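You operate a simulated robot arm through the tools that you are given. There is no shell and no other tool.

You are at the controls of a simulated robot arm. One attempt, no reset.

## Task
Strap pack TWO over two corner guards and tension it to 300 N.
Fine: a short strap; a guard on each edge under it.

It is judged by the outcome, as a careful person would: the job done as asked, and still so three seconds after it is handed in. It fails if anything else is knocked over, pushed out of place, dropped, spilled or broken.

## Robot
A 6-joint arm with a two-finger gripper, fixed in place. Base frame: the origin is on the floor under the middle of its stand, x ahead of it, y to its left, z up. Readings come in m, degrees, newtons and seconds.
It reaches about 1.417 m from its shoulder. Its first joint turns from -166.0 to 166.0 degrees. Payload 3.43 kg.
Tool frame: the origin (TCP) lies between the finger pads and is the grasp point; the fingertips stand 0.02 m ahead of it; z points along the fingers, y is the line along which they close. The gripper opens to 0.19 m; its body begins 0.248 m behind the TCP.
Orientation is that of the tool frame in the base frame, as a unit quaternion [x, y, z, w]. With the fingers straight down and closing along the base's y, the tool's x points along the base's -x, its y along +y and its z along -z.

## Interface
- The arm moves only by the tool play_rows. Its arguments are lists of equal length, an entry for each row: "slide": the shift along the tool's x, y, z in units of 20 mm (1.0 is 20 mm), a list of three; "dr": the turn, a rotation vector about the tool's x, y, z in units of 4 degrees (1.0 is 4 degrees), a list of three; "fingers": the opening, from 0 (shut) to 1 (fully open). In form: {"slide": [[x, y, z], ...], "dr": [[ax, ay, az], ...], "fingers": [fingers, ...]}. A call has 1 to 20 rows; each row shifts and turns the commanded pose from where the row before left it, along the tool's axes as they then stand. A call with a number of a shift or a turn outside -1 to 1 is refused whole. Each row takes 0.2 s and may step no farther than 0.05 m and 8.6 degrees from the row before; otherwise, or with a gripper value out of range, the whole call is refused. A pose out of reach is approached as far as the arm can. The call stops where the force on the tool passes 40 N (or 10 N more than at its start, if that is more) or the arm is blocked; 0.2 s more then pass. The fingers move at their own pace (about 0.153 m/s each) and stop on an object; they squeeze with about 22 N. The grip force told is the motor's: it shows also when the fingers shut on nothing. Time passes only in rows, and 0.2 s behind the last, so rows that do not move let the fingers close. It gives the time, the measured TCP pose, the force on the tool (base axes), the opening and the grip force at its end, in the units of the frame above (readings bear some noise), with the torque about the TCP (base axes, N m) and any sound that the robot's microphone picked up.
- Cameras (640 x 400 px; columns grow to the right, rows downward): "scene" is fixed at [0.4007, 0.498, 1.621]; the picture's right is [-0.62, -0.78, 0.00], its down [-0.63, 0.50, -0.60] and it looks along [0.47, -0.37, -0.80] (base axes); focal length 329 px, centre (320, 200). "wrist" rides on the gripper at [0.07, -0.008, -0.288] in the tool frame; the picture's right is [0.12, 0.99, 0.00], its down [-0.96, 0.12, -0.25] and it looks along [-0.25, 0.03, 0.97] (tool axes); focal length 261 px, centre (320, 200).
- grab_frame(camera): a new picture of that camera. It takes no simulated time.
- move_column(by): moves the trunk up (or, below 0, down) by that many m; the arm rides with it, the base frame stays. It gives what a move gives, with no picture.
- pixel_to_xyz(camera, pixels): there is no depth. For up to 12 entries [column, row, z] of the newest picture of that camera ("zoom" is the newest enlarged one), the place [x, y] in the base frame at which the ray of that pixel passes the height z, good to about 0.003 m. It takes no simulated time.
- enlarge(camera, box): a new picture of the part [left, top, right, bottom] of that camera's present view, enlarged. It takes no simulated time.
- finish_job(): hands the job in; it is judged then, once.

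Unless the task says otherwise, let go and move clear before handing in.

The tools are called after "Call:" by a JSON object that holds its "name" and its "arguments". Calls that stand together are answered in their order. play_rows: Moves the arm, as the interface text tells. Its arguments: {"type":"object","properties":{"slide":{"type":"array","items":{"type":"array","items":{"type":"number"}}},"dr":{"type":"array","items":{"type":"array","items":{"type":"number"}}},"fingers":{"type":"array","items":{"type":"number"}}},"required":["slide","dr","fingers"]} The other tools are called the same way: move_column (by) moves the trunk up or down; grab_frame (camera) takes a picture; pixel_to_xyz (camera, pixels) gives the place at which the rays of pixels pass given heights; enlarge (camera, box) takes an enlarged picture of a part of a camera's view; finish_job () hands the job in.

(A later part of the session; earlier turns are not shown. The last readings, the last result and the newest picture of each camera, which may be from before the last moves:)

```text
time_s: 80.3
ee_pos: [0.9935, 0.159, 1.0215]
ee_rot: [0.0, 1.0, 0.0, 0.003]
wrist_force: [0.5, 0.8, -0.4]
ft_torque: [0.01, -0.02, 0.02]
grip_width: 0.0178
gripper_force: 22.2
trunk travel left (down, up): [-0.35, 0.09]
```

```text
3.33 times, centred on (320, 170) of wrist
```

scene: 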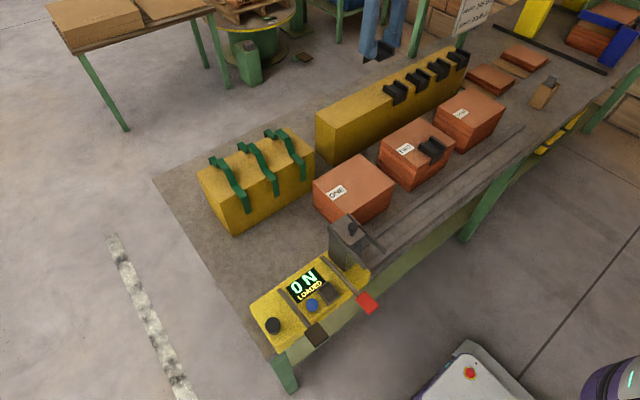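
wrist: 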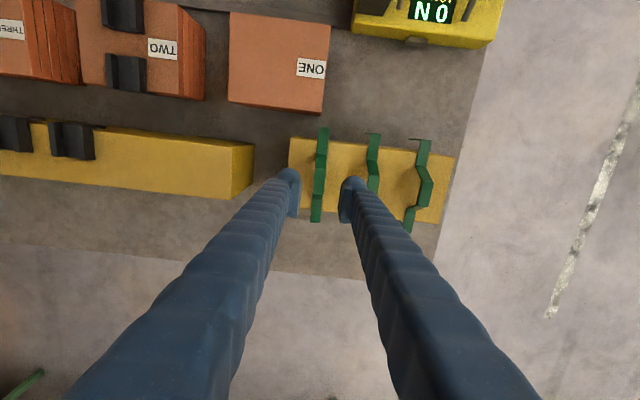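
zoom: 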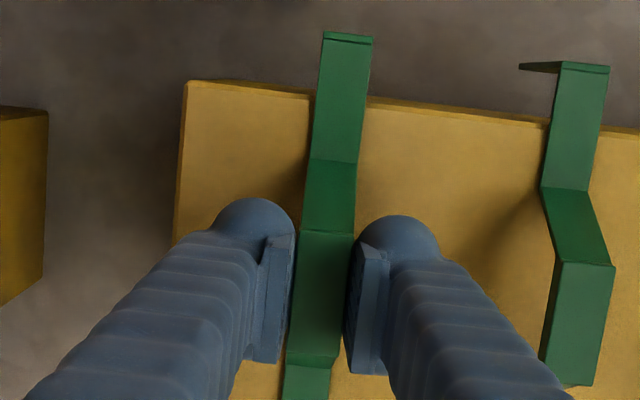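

The strap is gripped across its bridge (0.0178, 22 N). I'll lift it clear and inspect.

Call:
{"name": "play_rows", "arguments": {"slide": [[0, 0, -0.5], [0, 0, -1], [0, 0, -1], [0, 0, -1], [0, 0, -1], [0, 0, -1], [0, 0, -1], [0, 0, -1], [0, 0, -1], [0, 0, -0.5], [0, 0, 0]], "dr": [[0, 0, 0], [0, 0, 0], [0, 0, 0], [0, 0, 0], [0, 0, 0], [0, 0, 0], [0, 0, 0], [0, 0, 0], [0, 0, 0], [0, 0, 0], [0, 0, 0]], "fingers": [0.05, 0.05, 0.05, 0.05, 0.05, 0.05, 0.05, 0.05, 0.05, 0.05, 0.05]}}

Call:
{"name": "enlarge", "arguments": {"camera": "scene", "box": [235, 60, 345, 190]}}

Call:
{"name": "grab_frame", "arguments": {"camera": "wrist"}}

Call:
{"name": "enlarge", "arguments": {"camera": "wrist", "box": [240, 110, 400, 250]}}

```text
time_s: 82.7
ee_pos: [0.9925, 0.1605, 1.2018]
ee_rot: [-0.001, 1.0, 0.0, 0.002]
wrist_force: [0.8, 0.2, -1.7]
ft_torque: [0.06, 0.0, 0.02]
grip_width: 0.0176
gripper_force: 22.4
trunk travel left (down, up): [-0.35, 0.09]
```

```text
3.08 times, centred on (290, 125) of scene
```

zoom: 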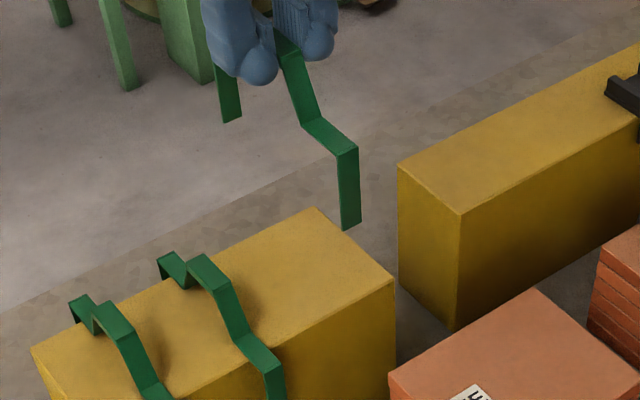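

```text
taken
```

wrist: 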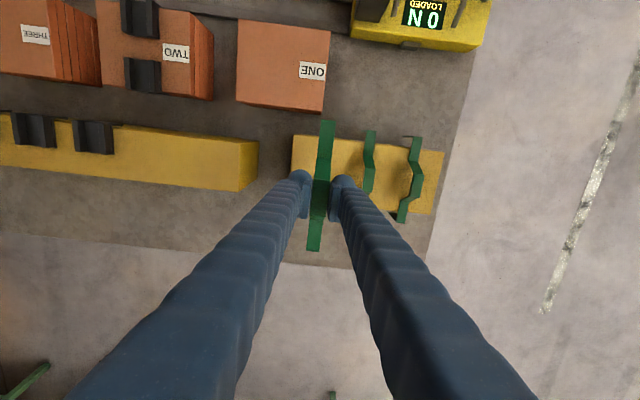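

```text
2.86 times, centred on (320, 180) of wrist
```

zoom: 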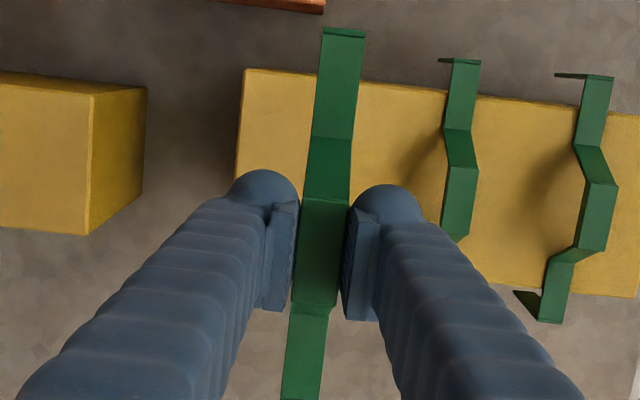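

Call:
{"name": "pixel_to_xyz", "arguments": {"camera": "wrist", "pixels": [[320.7, 120.6, 1.159], [335.7, 122.7, 1.159], [306, 250, 1.159], [319, 251, 1.159], [313.5, 180, 1.208], [330.5, 181, 1.208]]}}

Call:
{"name": "enlarge", "arguments": {"camera": "wrist", "box": [80, 0, 240, 120]}}

```text
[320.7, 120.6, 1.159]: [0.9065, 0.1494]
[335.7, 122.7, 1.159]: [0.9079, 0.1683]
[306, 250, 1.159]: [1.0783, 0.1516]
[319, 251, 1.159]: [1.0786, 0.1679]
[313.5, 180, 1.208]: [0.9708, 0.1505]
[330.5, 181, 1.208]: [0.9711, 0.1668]
```

```text
3.33 times, centred on (160, 60) of wrist
```

zoom: 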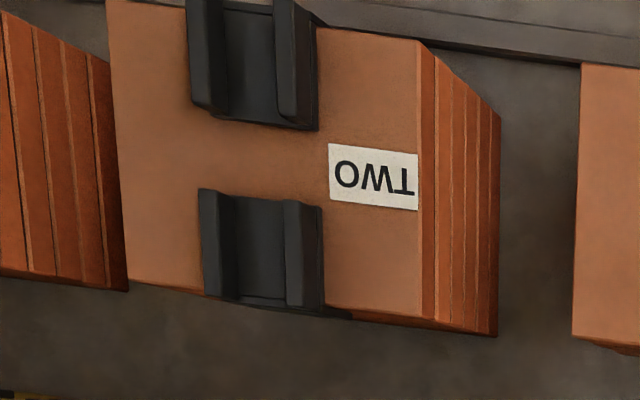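

The strap is centred in the grip (x offset ≈0, y offset ≈-1 mm) with an outer span of ~0.172. I'll carry it above pack TWO at (0.8055,-0.2085).

Call:
{"name": "play_rows", "arguments": {"slide": [[0.492, -0.971, 0], [0.492, -0.971, 0], [0.492, -0.971, 0], [0.492, -0.971, 0], [0.492, -0.971, 0], [0.492, -0.971, 0], [0.492, -0.971, 0], [0.492, -0.971, 0], [0.492, -0.971, 0], [0.492, -0.971, 0], [0.492, -0.971, 0], [0.492, -0.971, 0], [0.492, -0.971, 0], [0.492, -0.971, 0], [0.492, -0.971, 0], [0.492, -0.971, 0], [0.492, -0.971, 0], [0.492, -0.971, 0], [0.492, -0.971, 0], [0, 0, 0]], "dr": [[0, 0, 0], [0, 0, 0], [0, 0, 0], [0, 0, 0], [0, 0, 0], [0, 0, 0], [0, 0, 0], [0, 0, 0], [0, 0, 0], [0, 0, 0], [0, 0, 0], [0, 0, 0], [0, 0, 0], [0, 0, 0], [0, 0, 0], [0, 0, 0], [0, 0, 0], [0, 0, 0], [0, 0, 0], [0, 0, 0]], "fingers": [0.05, 0.05, 0.05, 0.05, 0.05, 0.05, 0.05, 0.05, 0.05, 0.05, 0.05, 0.05, 0.05, 0.05, 0.05, 0.05, 0.05, 0.05, 0.05, 0.05]}}

Call:
{"name": "grab_frame", "arguments": {"camera": "wrist"}}

Call:
{"name": "enlarge", "arguments": {"camera": "wrist", "box": [230, 100, 410, 260]}}

Call:
{"name": "grab_frame", "arguments": {"camera": "scene"}}

```text
time_s: 86.9
ee_pos: [0.8054, -0.2089, 1.2008]
ee_rot: [0.0, 1.0, 0.001, 0.002]
wrist_force: [0.3, 0.0, -0.5]
ft_torque: [0.01, 0.01, -0.03]
grip_width: 0.0176
gripper_force: 21.7
trunk travel left (down, up): [-0.35, 0.09]
```

```text
taken
```

wrist: 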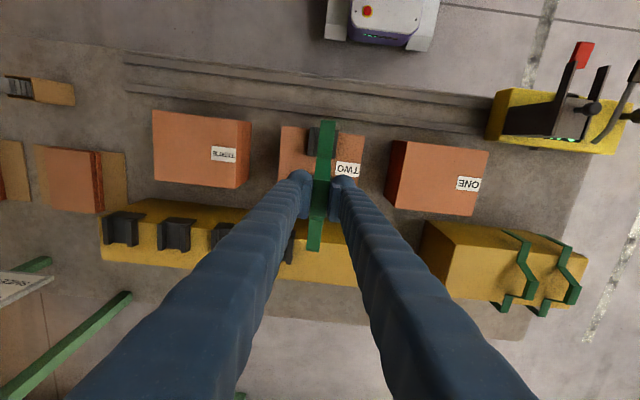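

```text
2.50 times, centred on (320, 180) of wrist
```

zoom: 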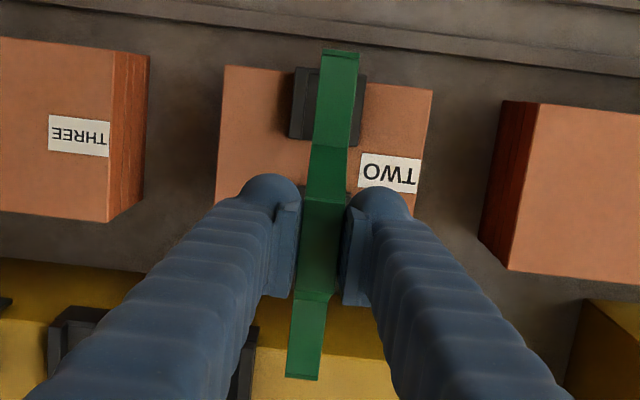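

```text
taken
```

scene: 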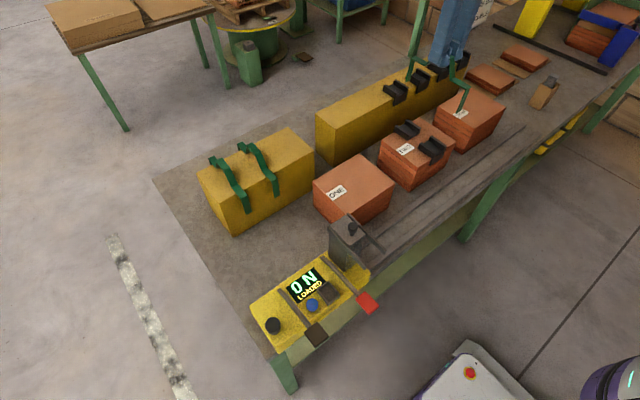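

Call:
{"name": "pixel_to_xyz", "arguments": {"camera": "wrist", "pixels": [[310.8, 126.8, 0.941], [338.4, 130, 0.941], [282, 126.5, 0.925], [364.8, 135.8, 0.925], [321.6, 121, 1.157], [336, 122, 1.157]]}}

Call:
{"name": "enlarge", "arguments": {"camera": "scene", "box": [375, 60, 485, 190]}}

```text
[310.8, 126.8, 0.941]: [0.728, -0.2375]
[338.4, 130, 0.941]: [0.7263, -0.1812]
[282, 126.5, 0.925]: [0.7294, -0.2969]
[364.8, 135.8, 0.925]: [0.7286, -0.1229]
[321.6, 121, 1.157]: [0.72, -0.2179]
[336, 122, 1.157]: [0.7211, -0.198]
```

```text
3.08 times, centred on (430, 125) of scene
```

zoom: 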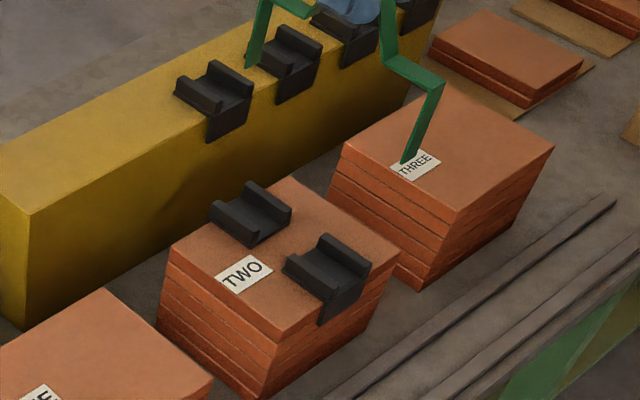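

The strap's near inside is at x≈0.7225 and the guard's outer face at ≈0.727, about 4–5 mm clear. I'll descend until the leg ends are just above the guards and check.

Call:
{"name": "play_rows", "arguments": {"slide": [[0, 0, 1], [0, 0, 1], [0, 0, 1], [0, 0, 1], [0, 0, 1], [0, 0, 1], [0, 0, 1], [0, 0, 0.4], [0, 0, 0]], "dr": [[0, 0, 0], [0, 0, 0], [0, 0, 0], [0, 0, 0], [0, 0, 0], [0, 0, 0], [0, 0, 0], [0, 0, 0], [0, 0, 0]], "fingers": [0.05, 0.05, 0.05, 0.05, 0.05, 0.05, 0.05, 0.05, 0.05]}}

Call:
{"name": "enlarge", "arguments": {"camera": "scene", "box": [385, 90, 475, 180]}}

Call:
{"name": "enlarge", "arguments": {"camera": "wrist", "box": [240, 100, 400, 260]}}

```text
time_s: 88.9
ee_pos: [0.8068, -0.2083, 1.0529]
ee_rot: [0.0, 1.0, 0.0, 0.002]
wrist_force: [-0.2, -0.2, -0.2]
ft_torque: [0.02, 0.01, 0.01]
grip_width: 0.0175
gripper_force: 21.8
trunk travel left (down, up): [-0.35, 0.09]
```

```text
4.44 times, centred on (430, 135) of scene
```

zoom: 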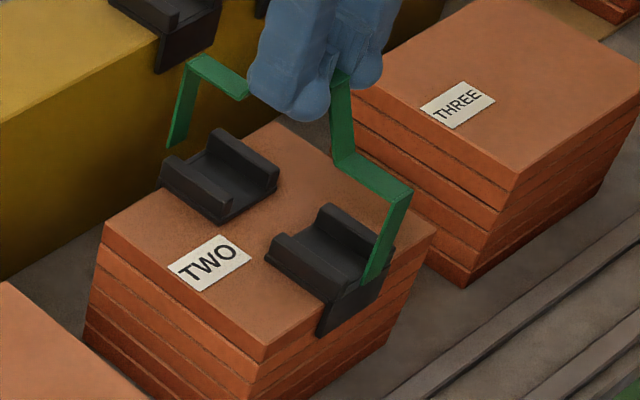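

```text
2.50 times, centred on (320, 180) of wrist
```

zoom: 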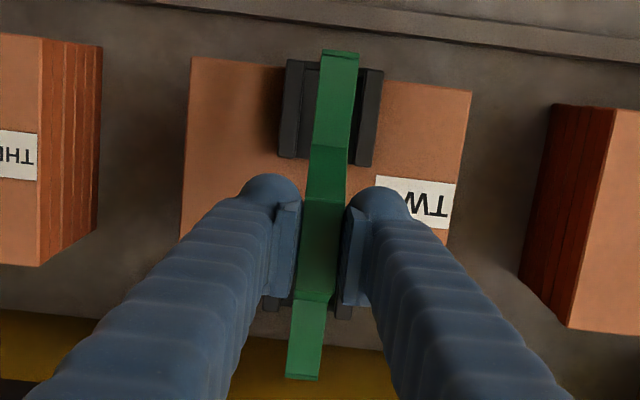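

Both legs hang outside the guards. I'll keep lowering to just above seating.

Call:
{"name": "play_rows", "arguments": {"slide": [[0, 0, 0.5], [0, 0, 0.5], [0, 0, 0.5], [0, 0, 0.5], [0, 0, 0.5], [0, 0, 0.5], [0, 0, 0.4], [0, 0, 0]], "dr": [[0, 0, 0], [0, 0, 0], [0, 0, 0], [0, 0, 0], [0, 0, 0], [0, 0, 0], [0, 0, 0], [0, 0, 0]], "fingers": [0.05, 0.05, 0.05, 0.05, 0.05, 0.05, 0.05, 0.05]}}

Call:
{"name": "enlarge", "arguments": {"camera": "scene", "box": [385, 90, 475, 180]}}

Call:
{"name": "enlarge", "arguments": {"camera": "wrist", "box": [240, 100, 400, 260]}}

```text
time_s: 90.7
ee_pos: [0.8071, -0.2094, 0.9852]
ee_rot: [-0.001, 1.0, -0.001, 0.002]
wrist_force: [0.0, 0.4, -0.2]
ft_torque: [0.0, 0.01, 0.0]
grip_width: 0.0175
gripper_force: 22.1
trunk travel left (down, up): [-0.35, 0.09]
```

```text
4.44 times, centred on (430, 135) of scene
```

zoom: 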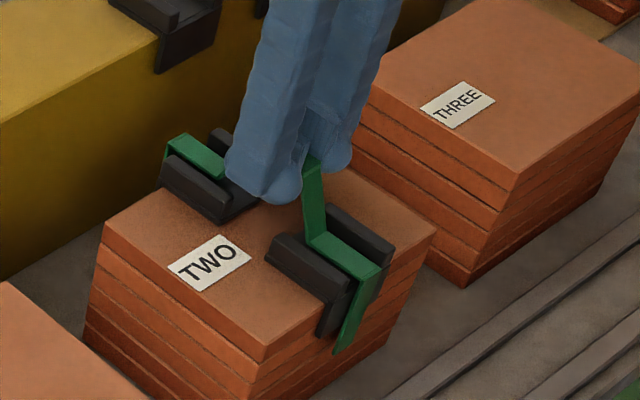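

```text
2.50 times, centred on (320, 180) of wrist
```

zoom: 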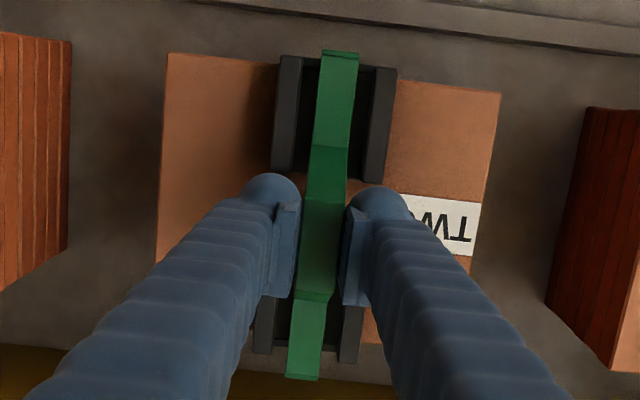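

The strap is inside both guard channels. I'll lower the last centimetre to contact.

Call:
{"name": "play_rows", "arguments": {"slide": [[0, 0, 0.2], [0, 0, 0.15], [0, 0, 0.1], [0, 0, 0]], "dr": [[0, 0, 0], [0, 0, 0], [0, 0, 0], [0, 0, 0]], "fingers": [0.05, 0.05, 0.05, 0.05]}}

```text
time_s: 91.7
ee_pos: [0.8075, -0.2099, 0.976]
ee_rot: [0.0, 1.0, 0.0, 0.002]
wrist_force: [0.0, 0.4, 0.9]
ft_torque: [-0.02, -0.06, 0.0]
grip_width: 0.0175
gripper_force: 21.7
trunk travel left (down, up): [-0.35, 0.09]
```

Call:
{"name": "play_rows", "arguments": {"slide": [[0, 0, 0.1], [0, 0, 0.05], [0, 0, 0]], "dr": [[0, 0, 0], [0, 0, 0], [0, 0, 0]], "fingers": [0.05, 0.05, 0.05]}}

Call:
{"name": "enlarge", "arguments": {"camera": "scene", "box": [385, 100, 465, 170]}}

```text
time_s: 92.5
ee_pos: [0.8076, -0.2088, 0.9742]
ee_rot: [0.0, 1.0, -0.001, 0.002]
wrist_force: [1.3, 0.8, 16.6]
ft_torque: [0.02, -0.05, -0.01]
grip_width: 0.0178
gripper_force: 21.8
trunk travel left (down, up): [-0.35, 0.09]
```

```text
5.71 times, centred on (425, 135) of scene
```

zoom: 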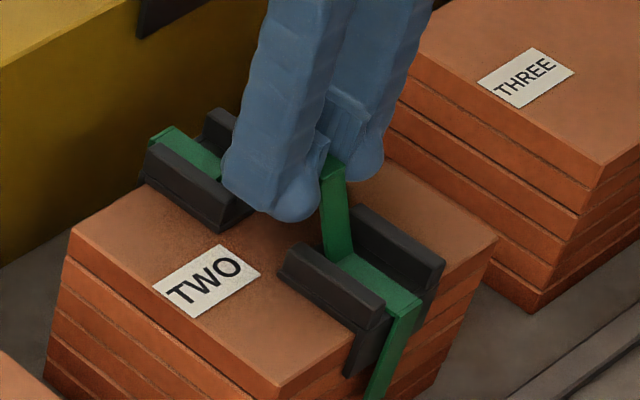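

It seats at 16.6 N with the strap in both channels. I'll ease up 1 mm, release and rise.

Call:
{"name": "play_rows", "arguments": {"slide": [[0, 0, -0.04], [0, 0, 0], [0, 0, 0], [0, 0, 0], [0, 0, -0.5], [0, 0, -1], [0, 0, -1], [0, 0, -1], [0, 0, -1], [0, 0, -1], [0, 0, -1], [0, 0, -1], [0, 0, -1], [0, 0, -1], [0, 0, -1]], "dr": [[0, 0, 0], [0, 0, 0], [0, 0, 0], [0, 0, 0], [0, 0, 0], [0, 0, 0], [0, 0, 0], [0, 0, 0], [0, 0, 0], [0, 0, 0], [0, 0, 0], [0, 0, 0], [0, 0, 0], [0, 0, 0], [0, 0, 0]], "fingers": [0.05, 0.22, 0.22, 0.22, 0.22, 0.22, 0.22, 0.22, 0.22, 0.22, 0.22, 0.22, 0.22, 0.22, 0.22]}}

Call:
{"name": "enlarge", "arguments": {"camera": "scene", "box": [375, 95, 475, 185]}}

Call:
{"name": "grab_frame", "arguments": {"camera": "wrist"}}

Call:
{"name": "enlarge", "arguments": {"camera": "wrist", "box": [240, 100, 400, 260]}}

```text
time_s: 95.7
ee_pos: [0.805, -0.2085, 1.1852]
ee_rot: [0.0, 1.0, 0.001, 0.002]
wrist_force: [-0.3, 0.1, -0.9]
ft_torque: [-0.05, -0.03, -0.01]
grip_width: 0.0419
gripper_force: 0.1
trunk travel left (down, up): [-0.35, 0.09]
```

```text
4.44 times, centred on (425, 140) of scene
```

zoom: 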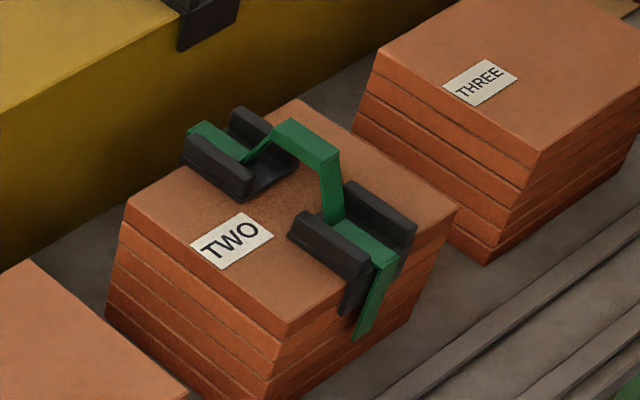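

```text
taken
```

wrist: 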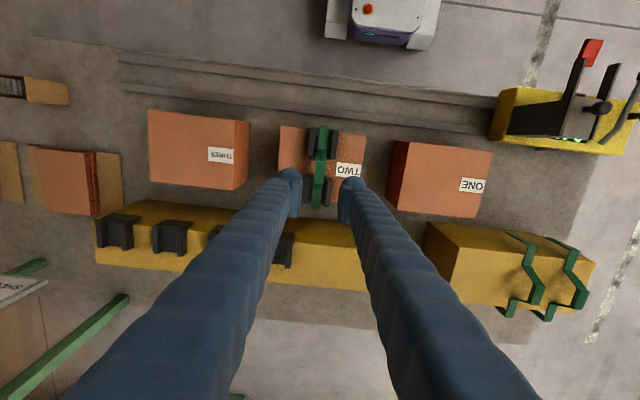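

```text
2.50 times, centred on (320, 180) of wrist
```

zoom: 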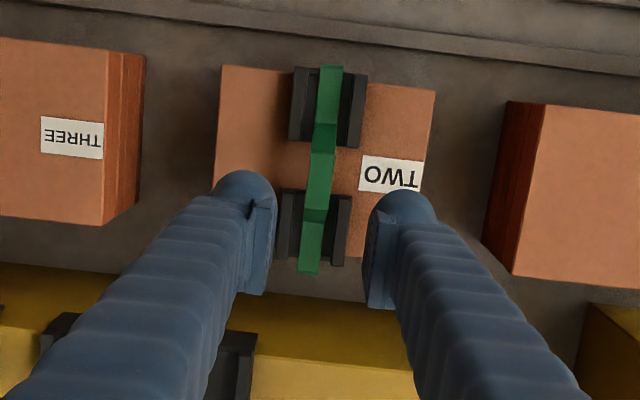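

The strap rests in both guards over pack TWO. Now the tensioner: I'll move above the head knob at (0.643,0.22).

Call:
{"name": "play_rows", "arguments": {"slide": [[0.405, 1, 0], [0.405, 1, 0], [0.405, 1, 0], [0.405, 1, 0], [0.405, 1, 0], [0.405, 1, 0], [0.405, 1, 0], [0.405, 1, 0], [0.405, 1, 0], [0.405, 1, 0], [0.405, 1, 0], [0.405, 1, 0], [0.405, 1, 0], [0.405, 1, 0], [0.405, 1, 0], [0.405, 1, 0], [0.405, 1, 0], [0.405, 1, 0], [0.405, 1, 0], [0.405, 1, 0]], "dr": [[0, 0, 0], [0, 0, 0], [0, 0, 0], [0, 0, 0], [0, 0, 0], [0, 0, 0], [0, 0, 0], [0, 0, 0], [0, 0, 0], [0, 0, 0], [0, 0, 0], [0, 0, 0], [0, 0, 0], [0, 0, 0], [0, 0, 0], [0, 0, 0], [0, 0, 0], [0, 0, 0], [0, 0, 0], [0, 0, 0]], "fingers": [0.3, 0.3, 0.3, 0.3, 0.3, 0.3, 0.3, 0.3, 0.3, 0.3, 0.3, 0.3, 0.3, 0.3, 0.3, 0.3, 0.3, 0.3, 0.3, 0.3]}}

Call:
{"name": "play_rows", "arguments": {"slide": [[0, 1, 0], [0, 0.42, 0], [0, 0, 0]], "dr": [[0, 0, 0], [0, 0, 0], [0, 0, 0]], "fingers": [0.3, 0.3, 0.3]}}

Call:
{"name": "grab_frame", "arguments": {"camera": "wrist"}}

Call:
{"name": "enlarge", "arguments": {"camera": "wrist", "box": [240, 100, 440, 260]}}

Call:
{"name": "enlarge", "arguments": {"camera": "scene", "box": [310, 170, 410, 280]}}

```text
time_s: 99.9
ee_pos: [0.6449, 0.1916, 1.1821]
ee_rot: [-0.001, 1.0, 0.0, 0.001]
wrist_force: [-0.2, -0.3, -0.3]
ft_torque: [-0.01, 0.0, 0.0]
grip_width: 0.0572
gripper_force: 0.0
trunk travel left (down, up): [-0.35, 0.09]
```

```text
time_s: 100.7
ee_pos: [0.6444, 0.2188, 1.1833]
ee_rot: [0.001, 1.0, 0.0, 0.002]
wrist_force: [-0.2, -0.7, -0.4]
ft_torque: [0.06, 0.02, -0.01]
grip_width: 0.057
gripper_force: 0.1
trunk travel left (down, up): [-0.35, 0.09]
```

```text
taken
```

wrist: 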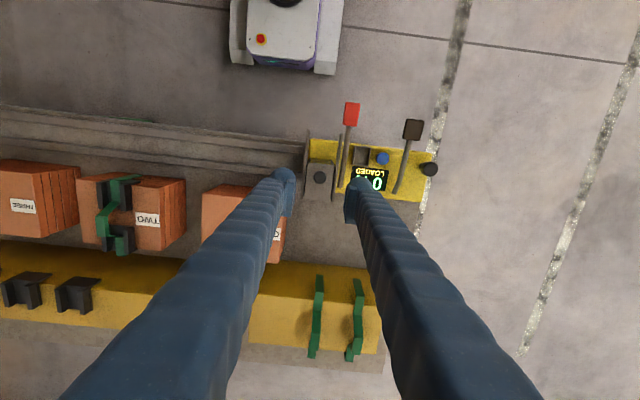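

```text
2.50 times, centred on (340, 180) of wrist
```

zoom: 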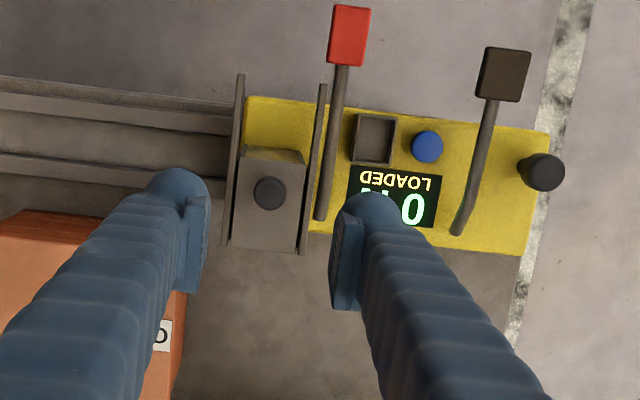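

```text
3.64 times, centred on (360, 225) of scene
```

zoom: 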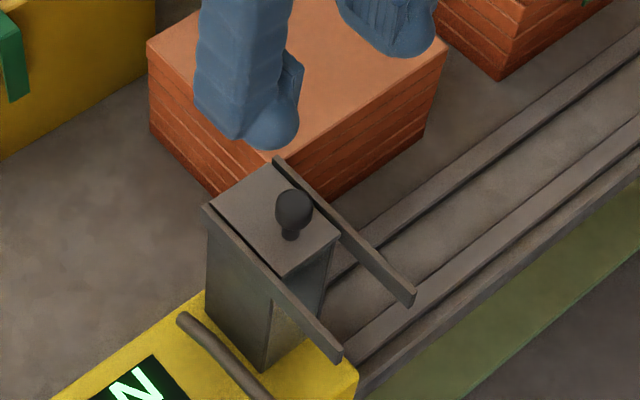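

Call:
{"name": "pixel_to_xyz", "arguments": {"camera": "wrist", "pixels": [[320, 177.2, 1.04], [320, 177.2, 1.05], [304, 195.5, 1.02], [332.4, 199, 1.02], [308, 132, 1.02], [340, 135, 1.02], [312, 155, 1.018]]}}

```text
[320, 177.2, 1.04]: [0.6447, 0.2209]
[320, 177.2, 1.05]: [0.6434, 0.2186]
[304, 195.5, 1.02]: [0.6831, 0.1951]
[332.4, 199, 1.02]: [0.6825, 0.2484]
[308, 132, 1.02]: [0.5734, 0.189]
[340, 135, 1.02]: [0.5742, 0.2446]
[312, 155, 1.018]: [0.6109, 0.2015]
```

The knob is right below the TCP at (0.644,0.220). I'll descend until the tips are just above the side bars (~1.022) and close on it.

Call:
{"name": "play_rows", "arguments": {"slide": [[0, 0.03, 1], [0, 0, 1], [0, 0, 1], [0, 0, 1], [0, 0, 1], [0, 0, 1], [0, 0, 0.5], [0, 0, 0], [0, 0, 0], [0, 0, 0], [0, 0, 0]], "dr": [[0, 0, 0], [0, 0, 0], [0, 0, 0], [0, 0, 0], [0, 0, 0], [0, 0, 0], [0, 0, 0], [0, 0, 0], [0, 0, 0], [0, 0, 0], [0, 0, 0]], "fingers": [0.3, 0.3, 0.3, 0.3, 0.3, 0.3, 0.3, 0.3, 0.05, 0.05, 0.05]}}

Call:
{"name": "enlarge", "arguments": {"camera": "wrist", "box": [240, 100, 440, 260]}}

Call:
{"name": "enlarge", "arguments": {"camera": "scene", "box": [310, 170, 410, 280]}}

```text
time_s: 103.1
ee_pos: [0.6439, 0.2187, 1.0525]
ee_rot: [0.0, 1.0, 0.0, 0.002]
wrist_force: [-0.6, -10.7, -0.1]
ft_torque: [-0.09, 0.06, -0.01]
grip_width: 0.0188
gripper_force: 44.7
trunk travel left (down, up): [-0.35, 0.09]
```

```text
2.50 times, centred on (340, 180) of wrist
```

zoom: 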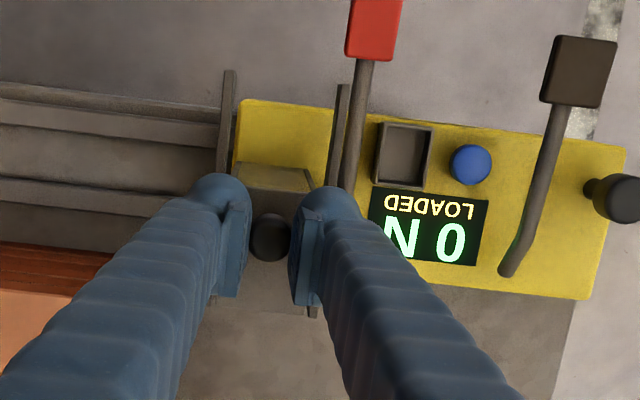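

```text
3.64 times, centred on (360, 225) of scene
```

zoom: 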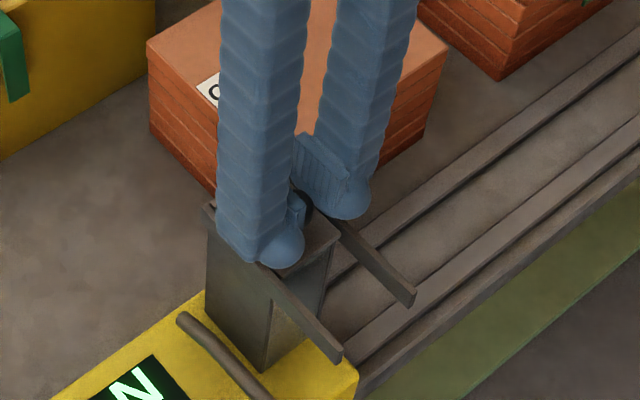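

The knob is gripped. I'll try sliding the head gently along -y and watch the force.

Call:
{"name": "play_rows", "arguments": {"slide": [[0, -0.1, 0], [0, -0.15, 0], [0, -0.2, 0], [0, -0.2, 0], [0, -0.2, 0]], "dr": [[0, 0, 0], [0, 0, 0], [0, 0, 0], [0, 0, 0], [0, 0, 0]], "fingers": [0.05, 0.05, 0.05, 0.05, 0.05]}}

Call:
{"name": "enlarge", "arguments": {"camera": "scene", "box": [310, 170, 410, 280]}}

```text
time_s: 104.3
ee_pos: [0.6446, 0.2027, 1.0526]
ee_rot: [0.0, 1.0, -0.001, 0.002]
wrist_force: [-3.2, 4.2, -1.7]
ft_torque: [0.11, -0.1, -0.02]
grip_width: 0.019
gripper_force: 45.1
trunk travel left (down, up): [-0.35, 0.09]
```

```text
3.64 times, centred on (360, 225) of scene
```

zoom: 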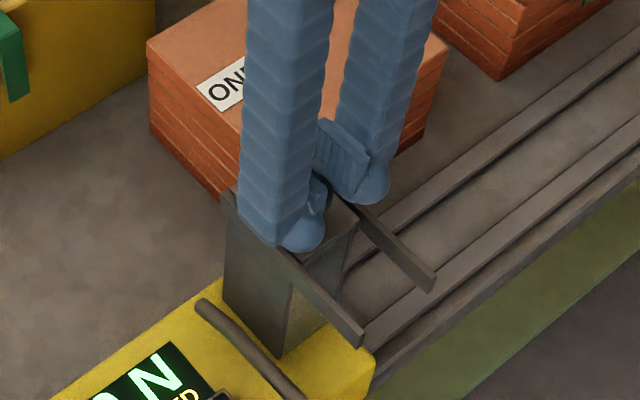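

The scene shows the whole machine (panel and head) sliding along the rails, with only ~4 N resistance. I'll slide it on toward pack TWO.

Call:
{"name": "play_rows", "arguments": {"slide": [[0, -0.3, 0], [0, -0.6, 0], [0, -0.7, 0], [0, -0.7, 0], [0, -0.7, 0], [0, -0.7, 0], [0, -0.7, 0], [0, -0.7, 0], [0, -0.7, 0], [0, -0.7, 0], [0, -0.7, 0], [0, -0.7, 0], [0, -0.7, 0], [0, -0.7, 0], [0, -0.5, 0], [0, -0.3, 0]], "dr": [[0, 0, 0], [0, 0, 0], [0, 0, 0], [0, 0, 0], [0, 0, 0], [0, 0, 0], [0, 0, 0], [0, 0, 0], [0, 0, 0], [0, 0, 0], [0, 0, 0], [0, 0, 0], [0, 0, 0], [0, 0, 0], [0, 0, 0], [0, 0, 0]], "fingers": [0.05, 0.05, 0.05, 0.05, 0.05, 0.05, 0.05, 0.05, 0.05, 0.05, 0.05, 0.05, 0.05, 0.05, 0.05, 0.05]}}

Call:
{"name": "grab_frame", "arguments": {"camera": "scene"}}

Call:
{"name": "grab_frame", "arguments": {"camera": "wrist"}}

```text
time_s: 105.1
ee_pos: [0.6488, 0.1753, 1.063]
ee_rot: [0.001, 1.0, 0.002, 0.009]
wrist_force: [-3.4, -2.8, 51.2]
ft_torque: [-0.17, 0.32, -0.31]
grip_width: 0.0062
gripper_force: 34.6
trunk travel left (down, up): [-0.35, 0.09]
stopped in row 3: the force on the tool passed its limit at 111 N (the readings are from after the stop); the commanded pose is now the measured one
```

```text
taken
```

scene: 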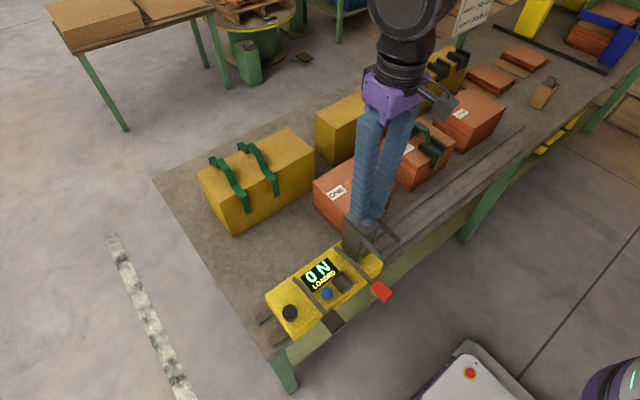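

```text
taken
```

wrist: 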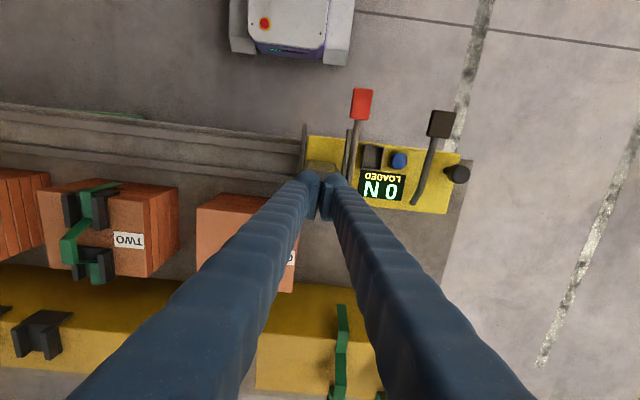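

The fingers slipped off the knob's rounded top (grip 0.006, 51 N up) because they held it too high. I'll release, rise and look again.

Call:
{"name": "play_rows", "arguments": {"slide": [[0, 0, -0.5], [0, 0, -1], [0, 0, -1], [0, 0, -1], [0, 0, 0]], "dr": [[0, 0, 0], [0, 0, 0], [0, 0, 0], [0, 0, 0], [0, 0, 0]], "fingers": [0.2, 0.3, 0.3, 0.3, 0.3]}}

Call:
{"name": "grab_frame", "arguments": {"camera": "wrist"}}

Call:
{"name": "enlarge", "arguments": {"camera": "wrist", "box": [240, 100, 440, 260]}}

Call:
{"name": "enlarge", "arguments": {"camera": "scene", "box": [310, 170, 420, 290]}}

```text
time_s: 106.3
ee_pos: [0.6473, 0.1755, 1.1289]
ee_rot: [-0.001, 1.0, 0.001, 0.004]
wrist_force: [0.4, -0.4, 0.7]
ft_torque: [-0.02, 0.0, 0.0]
grip_width: 0.057
gripper_force: 0.2
trunk travel left (down, up): [-0.35, 0.09]
```

```text
taken
```

wrist: 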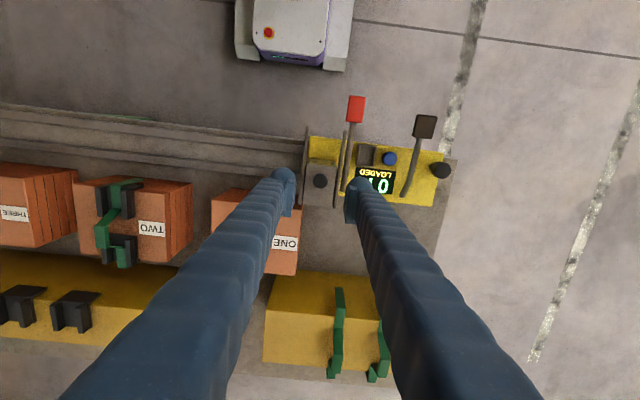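

```text
2.50 times, centred on (340, 180) of wrist
```

zoom: 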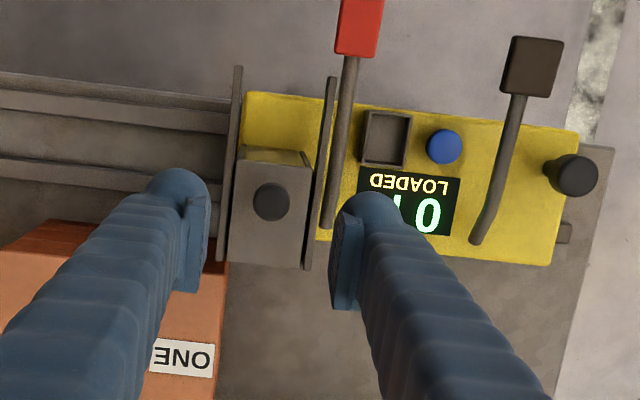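

```text
3.33 times, centred on (365, 230) of scene
```

zoom: 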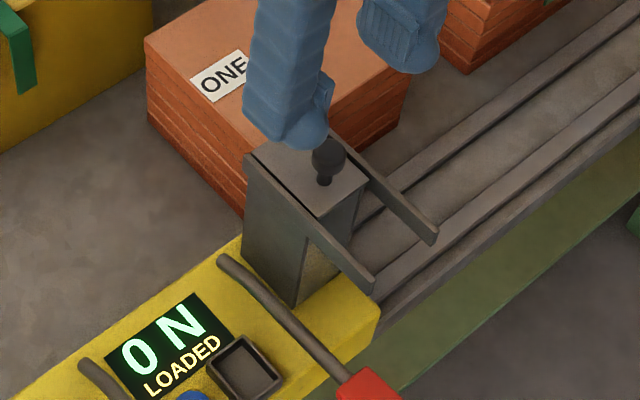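

Call:
{"name": "pixel_to_xyz", "arguments": {"camera": "wrist", "pixels": [[320, 180.8, 1.05], [320, 180.8, 1.04], [302.5, 204, 1.02], [335, 207.5, 1.02]]}}

```text
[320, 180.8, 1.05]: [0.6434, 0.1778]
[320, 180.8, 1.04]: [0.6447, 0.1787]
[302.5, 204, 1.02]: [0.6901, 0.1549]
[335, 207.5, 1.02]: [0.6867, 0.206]
```

The knob is now at (0.644,0.178). I'll come down lower this time (TCP ≈1.044) so the pads wrap the knob's widest part.

Call:
{"name": "play_rows", "arguments": {"slide": [[0.17, 0.13, 1], [0, 0, 1], [0, 0, 1], [0, 0, 0.6], [0, 0, 0.4], [0, 0, 0.15], [0, 0, 0]], "dr": [[0, 0, 0], [0, 0, 0], [0, 0, 0], [0, 0, 0], [0, 0, 0], [0, 0, 0], [0, 0, 0]], "fingers": [0.3, 0.3, 0.3, 0.3, 0.3, 0.3, 0.3]}}

Call:
{"name": "enlarge", "arguments": {"camera": "scene", "box": [320, 190, 400, 260]}}

```text
time_s: 107.9
ee_pos: [0.6449, 0.1793, 1.0459]
ee_rot: [0.0, 1.0, 0.0, 0.005]
wrist_force: [0.0, -0.4, 0.2]
ft_torque: [0.02, 0.0, -0.01]
grip_width: 0.0569
gripper_force: 0.1
trunk travel left (down, up): [-0.35, 0.09]
```

```text
5.71 times, centred on (360, 225) of scene
```

zoom: 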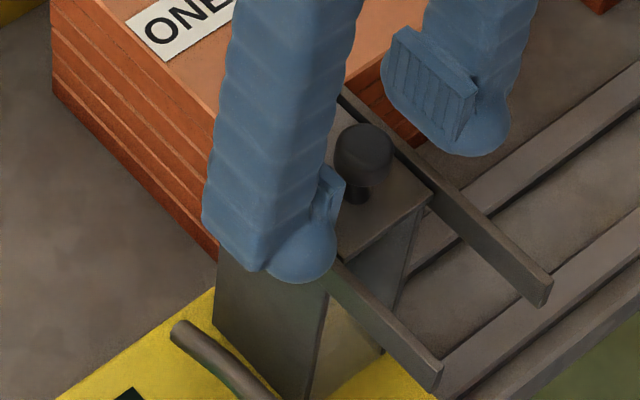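

No contact yet, so I'll go 3.5 mm lower and close on the knob.

Call:
{"name": "play_rows", "arguments": {"slide": [[0, -0.03, 0.12], [0, 0, 0.06], [0, 0, 0], [0, 0, 0], [0, 0, 0], [0, 0, 0]], "dr": [[0, 0, 0], [0, 0, 0], [0, 0, 0], [0, 0, 0], [0, 0, 0], [0, 0, 0]], "fingers": [0.3, 0.3, 0.05, 0.05, 0.05, 0.05]}}

Call:
{"name": "enlarge", "arguments": {"camera": "scene", "box": [320, 190, 400, 260]}}

```text
time_s: 109.3
ee_pos: [0.645, 0.1785, 1.0425]
ee_rot: [0.001, 1.0, 0.001, 0.005]
wrist_force: [0.2, -2.2, -0.3]
ft_torque: [0.0, -0.05, 0.02]
grip_width: 0.0202
gripper_force: 45.2
trunk travel left (down, up): [-0.35, 0.09]
```

```text
5.71 times, centred on (360, 225) of scene
```

zoom: 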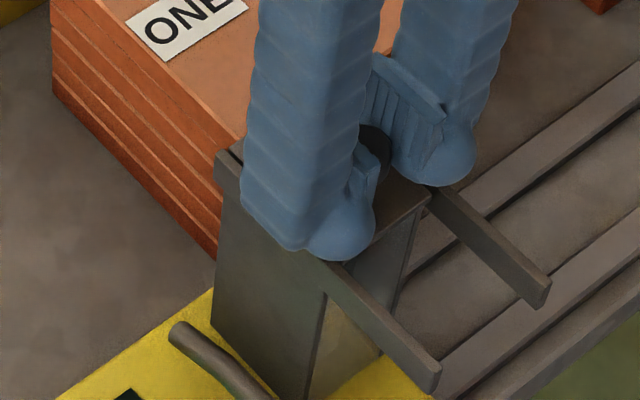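

The grip is wider now (0.0202), around the knob's equator. I'll slide slowly with a gentle ramp.

Call:
{"name": "play_rows", "arguments": {"slide": [[0, -0.05, 0], [0, -0.1, 0], [0, -0.15, 0], [0, -0.2, 0], [0, -0.25, 0], [0, -0.3, 0], [0, -0.3, 0], [0, -0.3, 0], [0, -0.25, 0], [0, -0.2, 0], [0, -0.1, 0]], "dr": [[0, 0, 0], [0, 0, 0], [0, 0, 0], [0, 0, 0], [0, 0, 0], [0, 0, 0], [0, 0, 0], [0, 0, 0], [0, 0, 0], [0, 0, 0], [0, 0, 0]], "fingers": [0.05, 0.05, 0.05, 0.05, 0.05, 0.05, 0.05, 0.05, 0.05, 0.05, 0.05]}}

Call:
{"name": "enlarge", "arguments": {"camera": "scene", "box": [310, 180, 430, 300]}}

```text
time_s: 111.7
ee_pos: [0.6449, 0.1337, 1.0412]
ee_rot: [0.001, 1.0, 0.001, 0.005]
wrist_force: [0.2, 1.2, 1.9]
ft_torque: [0.01, 0.04, -0.04]
grip_width: 0.0207
gripper_force: 45.2
trunk travel left (down, up): [-0.35, 0.09]
```

```text
3.33 times, centred on (370, 240) of scene
```

zoom: 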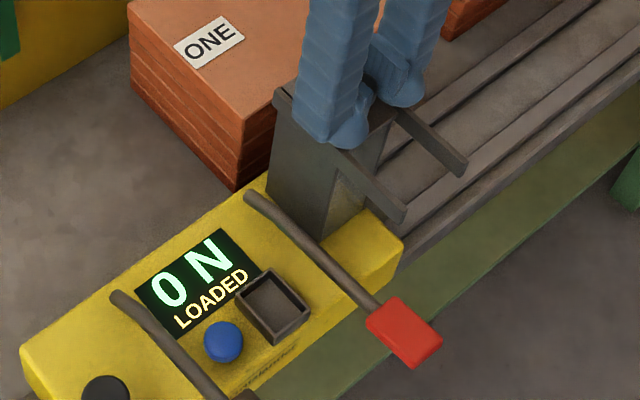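

It slides well with the grip steady (machine at y=0.134). I'll continue with smooth ramps.

Call:
{"name": "play_rows", "arguments": {"slide": [[0, -0.1, 0], [0, -0.2, 0], [0, -0.3, 0], [0, -0.4, 0], [0, -0.4, 0], [0, -0.4, 0], [0, -0.4, 0], [0, -0.4, 0], [0, -0.4, 0], [0, -0.4, 0], [0, -0.4, 0], [0, -0.4, 0], [0, -0.4, 0], [0, -0.4, 0], [0, -0.4, 0], [0, -0.4, 0], [0, -0.3, 0], [0, -0.2, 0], [0, -0.1, 0], [0, -0.05, 0]], "dr": [[0, 0, 0], [0, 0, 0], [0, 0, 0], [0, 0, 0], [0, 0, 0], [0, 0, 0], [0, 0, 0], [0, 0, 0], [0, 0, 0], [0, 0, 0], [0, 0, 0], [0, 0, 0], [0, 0, 0], [0, 0, 0], [0, 0, 0], [0, 0, 0], [0, 0, 0], [0, 0, 0], [0, 0, 0], [0, 0, 0]], "fingers": [0.05, 0.05, 0.05, 0.05, 0.05, 0.05, 0.05, 0.05, 0.05, 0.05, 0.05, 0.05, 0.05, 0.05, 0.05, 0.05, 0.05, 0.05, 0.05, 0.05]}}

Call:
{"name": "grab_frame", "arguments": {"camera": "scene"}}

```text
time_s: 115.9
ee_pos: [0.6456, 0.0048, 1.0419]
ee_rot: [0.0, 1.0, 0.001, 0.005]
wrist_force: [0.7, 2.3, 3.2]
ft_torque: [0.02, -0.03, 0.0]
grip_width: 0.02
gripper_force: 44.8
trunk travel left (down, up): [-0.35, 0.09]
```

```text
taken
```

scene: 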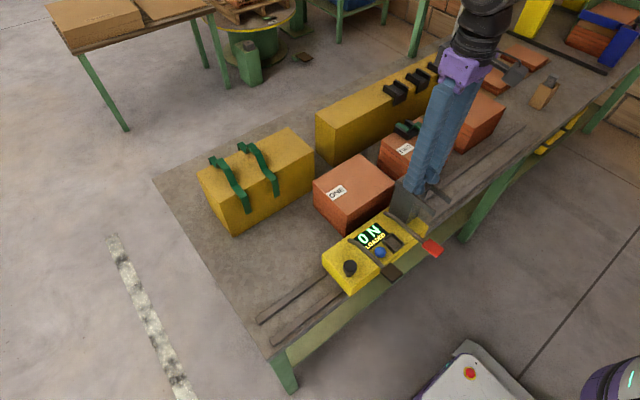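

The machine is at y≈0.005 and moving freely. I'll continue.

Call:
{"name": "play_rows", "arguments": {"slide": [[0, -0.1, 0], [0, -0.2, 0], [0, -0.3, 0], [0, -0.4, 0], [0, -0.4, 0], [0, -0.4, 0], [0, -0.4, 0], [0, -0.4, 0], [0, -0.4, 0], [0, -0.4, 0], [0, -0.4, 0], [0, -0.4, 0], [0, -0.4, 0], [0, -0.4, 0], [0, -0.4, 0], [0, -0.4, 0], [0, -0.3, 0], [0, -0.2, 0], [0, -0.1, 0], [0, -0.05, 0]], "dr": [[0, 0, 0], [0, 0, 0], [0, 0, 0], [0, 0, 0], [0, 0, 0], [0, 0, 0], [0, 0, 0], [0, 0, 0], [0, 0, 0], [0, 0, 0], [0, 0, 0], [0, 0, 0], [0, 0, 0], [0, 0, 0], [0, 0, 0], [0, 0, 0], [0, 0, 0], [0, 0, 0], [0, 0, 0], [0, 0, 0]], "fingers": [0.05, 0.05, 0.05, 0.05, 0.05, 0.05, 0.05, 0.05, 0.05, 0.05, 0.05, 0.05, 0.05, 0.05, 0.05, 0.05, 0.05, 0.05, 0.05, 0.05]}}

Call:
{"name": "grab_frame", "arguments": {"camera": "wrist"}}

Call:
{"name": "enlarge", "arguments": {"camera": "wrist", "box": [220, 100, 420, 260]}}

```text
time_s: 120.1
ee_pos: [0.6456, -0.1242, 1.0419]
ee_rot: [0.0, 1.0, 0.0, 0.004]
wrist_force: [0.3, 3.0, 6.2]
ft_torque: [0.03, 0.11, 0.01]
grip_width: 0.0202
gripper_force: 45.0
trunk travel left (down, up): [-0.35, 0.09]
```

```text
taken
```

wrist: 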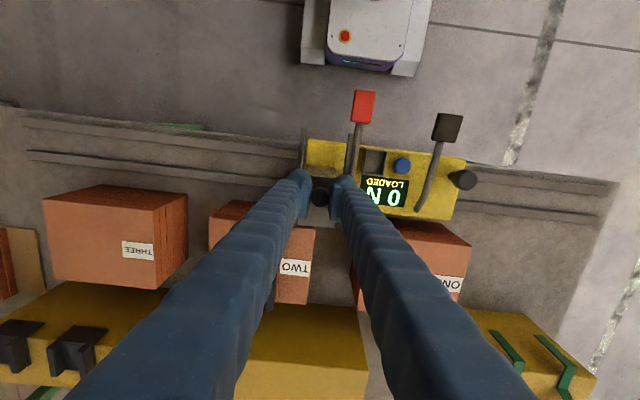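

```text
2.50 times, centred on (320, 180) of wrist
```

zoom: 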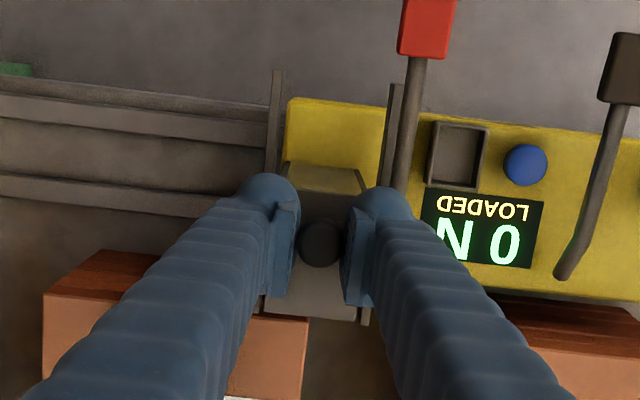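

The machine is at y=-0.124. I'll move the last 84 mm to line up with the strap at y≈-0.209.

Call:
{"name": "play_rows", "arguments": {"slide": [[0, -0.1, 0], [0, -0.2, 0], [0, -0.3, 0], [0, -0.35, 0], [0, -0.35, 0], [0, -0.35, 0], [0, -0.35, 0], [0, -0.35, 0], [0, -0.35, 0], [0, -0.35, 0], [0, -0.35, 0], [0, -0.3, 0], [0, -0.2, 0], [0, -0.15, 0], [0, -0.1, 0], [0, -0.05, 0], [0, 0, 0]], "dr": [[0, 0, 0], [0, 0, 0], [0, 0, 0], [0, 0, 0], [0, 0, 0], [0, 0, 0], [0, 0, 0], [0, 0, 0], [0, 0, 0], [0, 0, 0], [0, 0, 0], [0, 0, 0], [0, 0, 0], [0, 0, 0], [0, 0, 0], [0, 0, 0], [0, 0, 0]], "fingers": [0.05, 0.05, 0.05, 0.05, 0.05, 0.05, 0.05, 0.05, 0.05, 0.05, 0.05, 0.05, 0.05, 0.05, 0.05, 0.05, 0.05]}}

Call:
{"name": "enlarge", "arguments": {"camera": "scene", "box": [340, 100, 500, 280]}}

Call:
{"name": "enlarge", "arguments": {"camera": "wrist", "box": [220, 100, 420, 300]}}

```text
time_s: 123.7
ee_pos: [0.6438, -0.2079, 1.0419]
ee_rot: [0.0, 1.0, 0.0, 0.005]
wrist_force: [-0.4, 3.3, -0.2]
ft_torque: [0.02, 0.08, -0.01]
grip_width: 0.0202
gripper_force: 44.8
trunk travel left (down, up): [-0.35, 0.09]
```

```text
2.22 times, centred on (420, 190) of scene
```

zoom: 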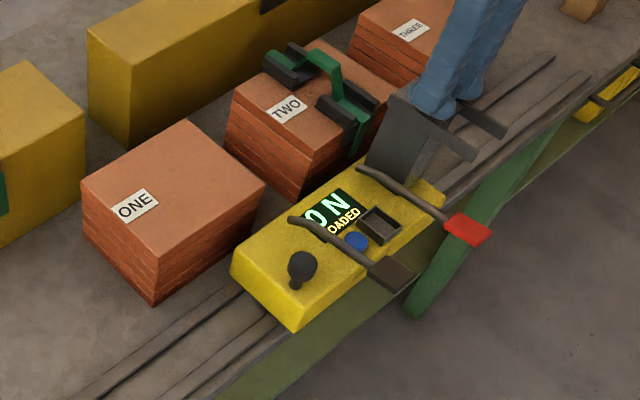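

```text
2.00 times, centred on (320, 200) of wrist
```

zoom: 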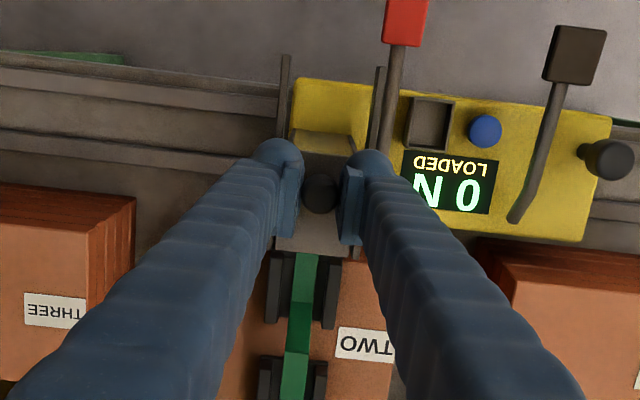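

The head now stands in front of the strap (scene zoom 400,140), and the display still reads 0 N LOADED. While holding the knob I'll test gently whether the head's top plate slides toward the pack (+x).

Call:
{"name": "play_rows", "arguments": {"slide": [[-0.05, 0, 0], [-0.05, 0, 0], [0, 0, 0]], "dr": [[0, 0, 0], [0, 0, 0], [0, 0, 0]], "fingers": [0.05, 0.05, 0.05]}}

```text
time_s: 124.5
ee_pos: [0.6458, -0.2081, 1.0404]
ee_rot: [0.0, 1.0, 0.001, 0.005]
wrist_force: [-7.3, 2.7, -2.8]
ft_torque: [-0.02, 0.21, -0.02]
grip_width: 0.0201
gripper_force: 44.8
trunk travel left (down, up): [-0.35, 0.09]
```

Call:
{"name": "play_rows", "arguments": {"slide": [[-0.1, 0, 0], [-0.1, 0, 0], [0, 0, 0]], "dr": [[0, 0, 0], [0, 0, 0], [0, 0, 0]], "fingers": [0.05, 0.05, 0.05]}}

Call:
{"name": "enlarge", "arguments": {"camera": "wrist", "box": [220, 100, 420, 300]}}

Call:
{"name": "enlarge", "arguments": {"camera": "scene", "box": [400, 120, 500, 210]}}

```text
time_s: 125.3
ee_pos: [0.6474, -0.2075, 1.0412]
ee_rot: [0.0, 1.0, 0.002, 0.003]
wrist_force: [-30.4, -0.8, -11.2]
ft_torque: [0.01, 0.63, -0.02]
grip_width: 0.0206
gripper_force: 45.2
trunk travel left (down, up): [-0.35, 0.09]
```

```text
2.00 times, centred on (320, 200) of wrist
```

zoom: 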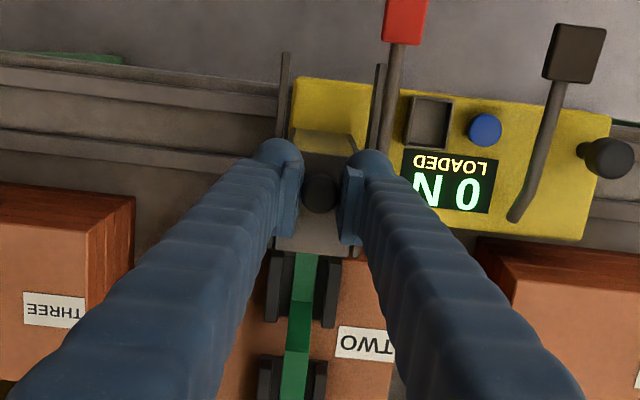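

```text
4.44 times, centred on (450, 165) of scene
```

zoom: 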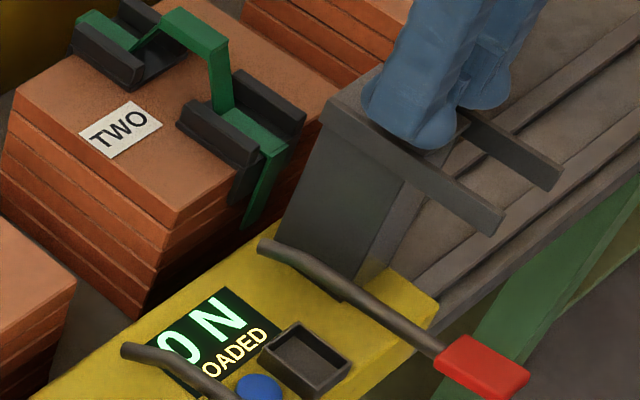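

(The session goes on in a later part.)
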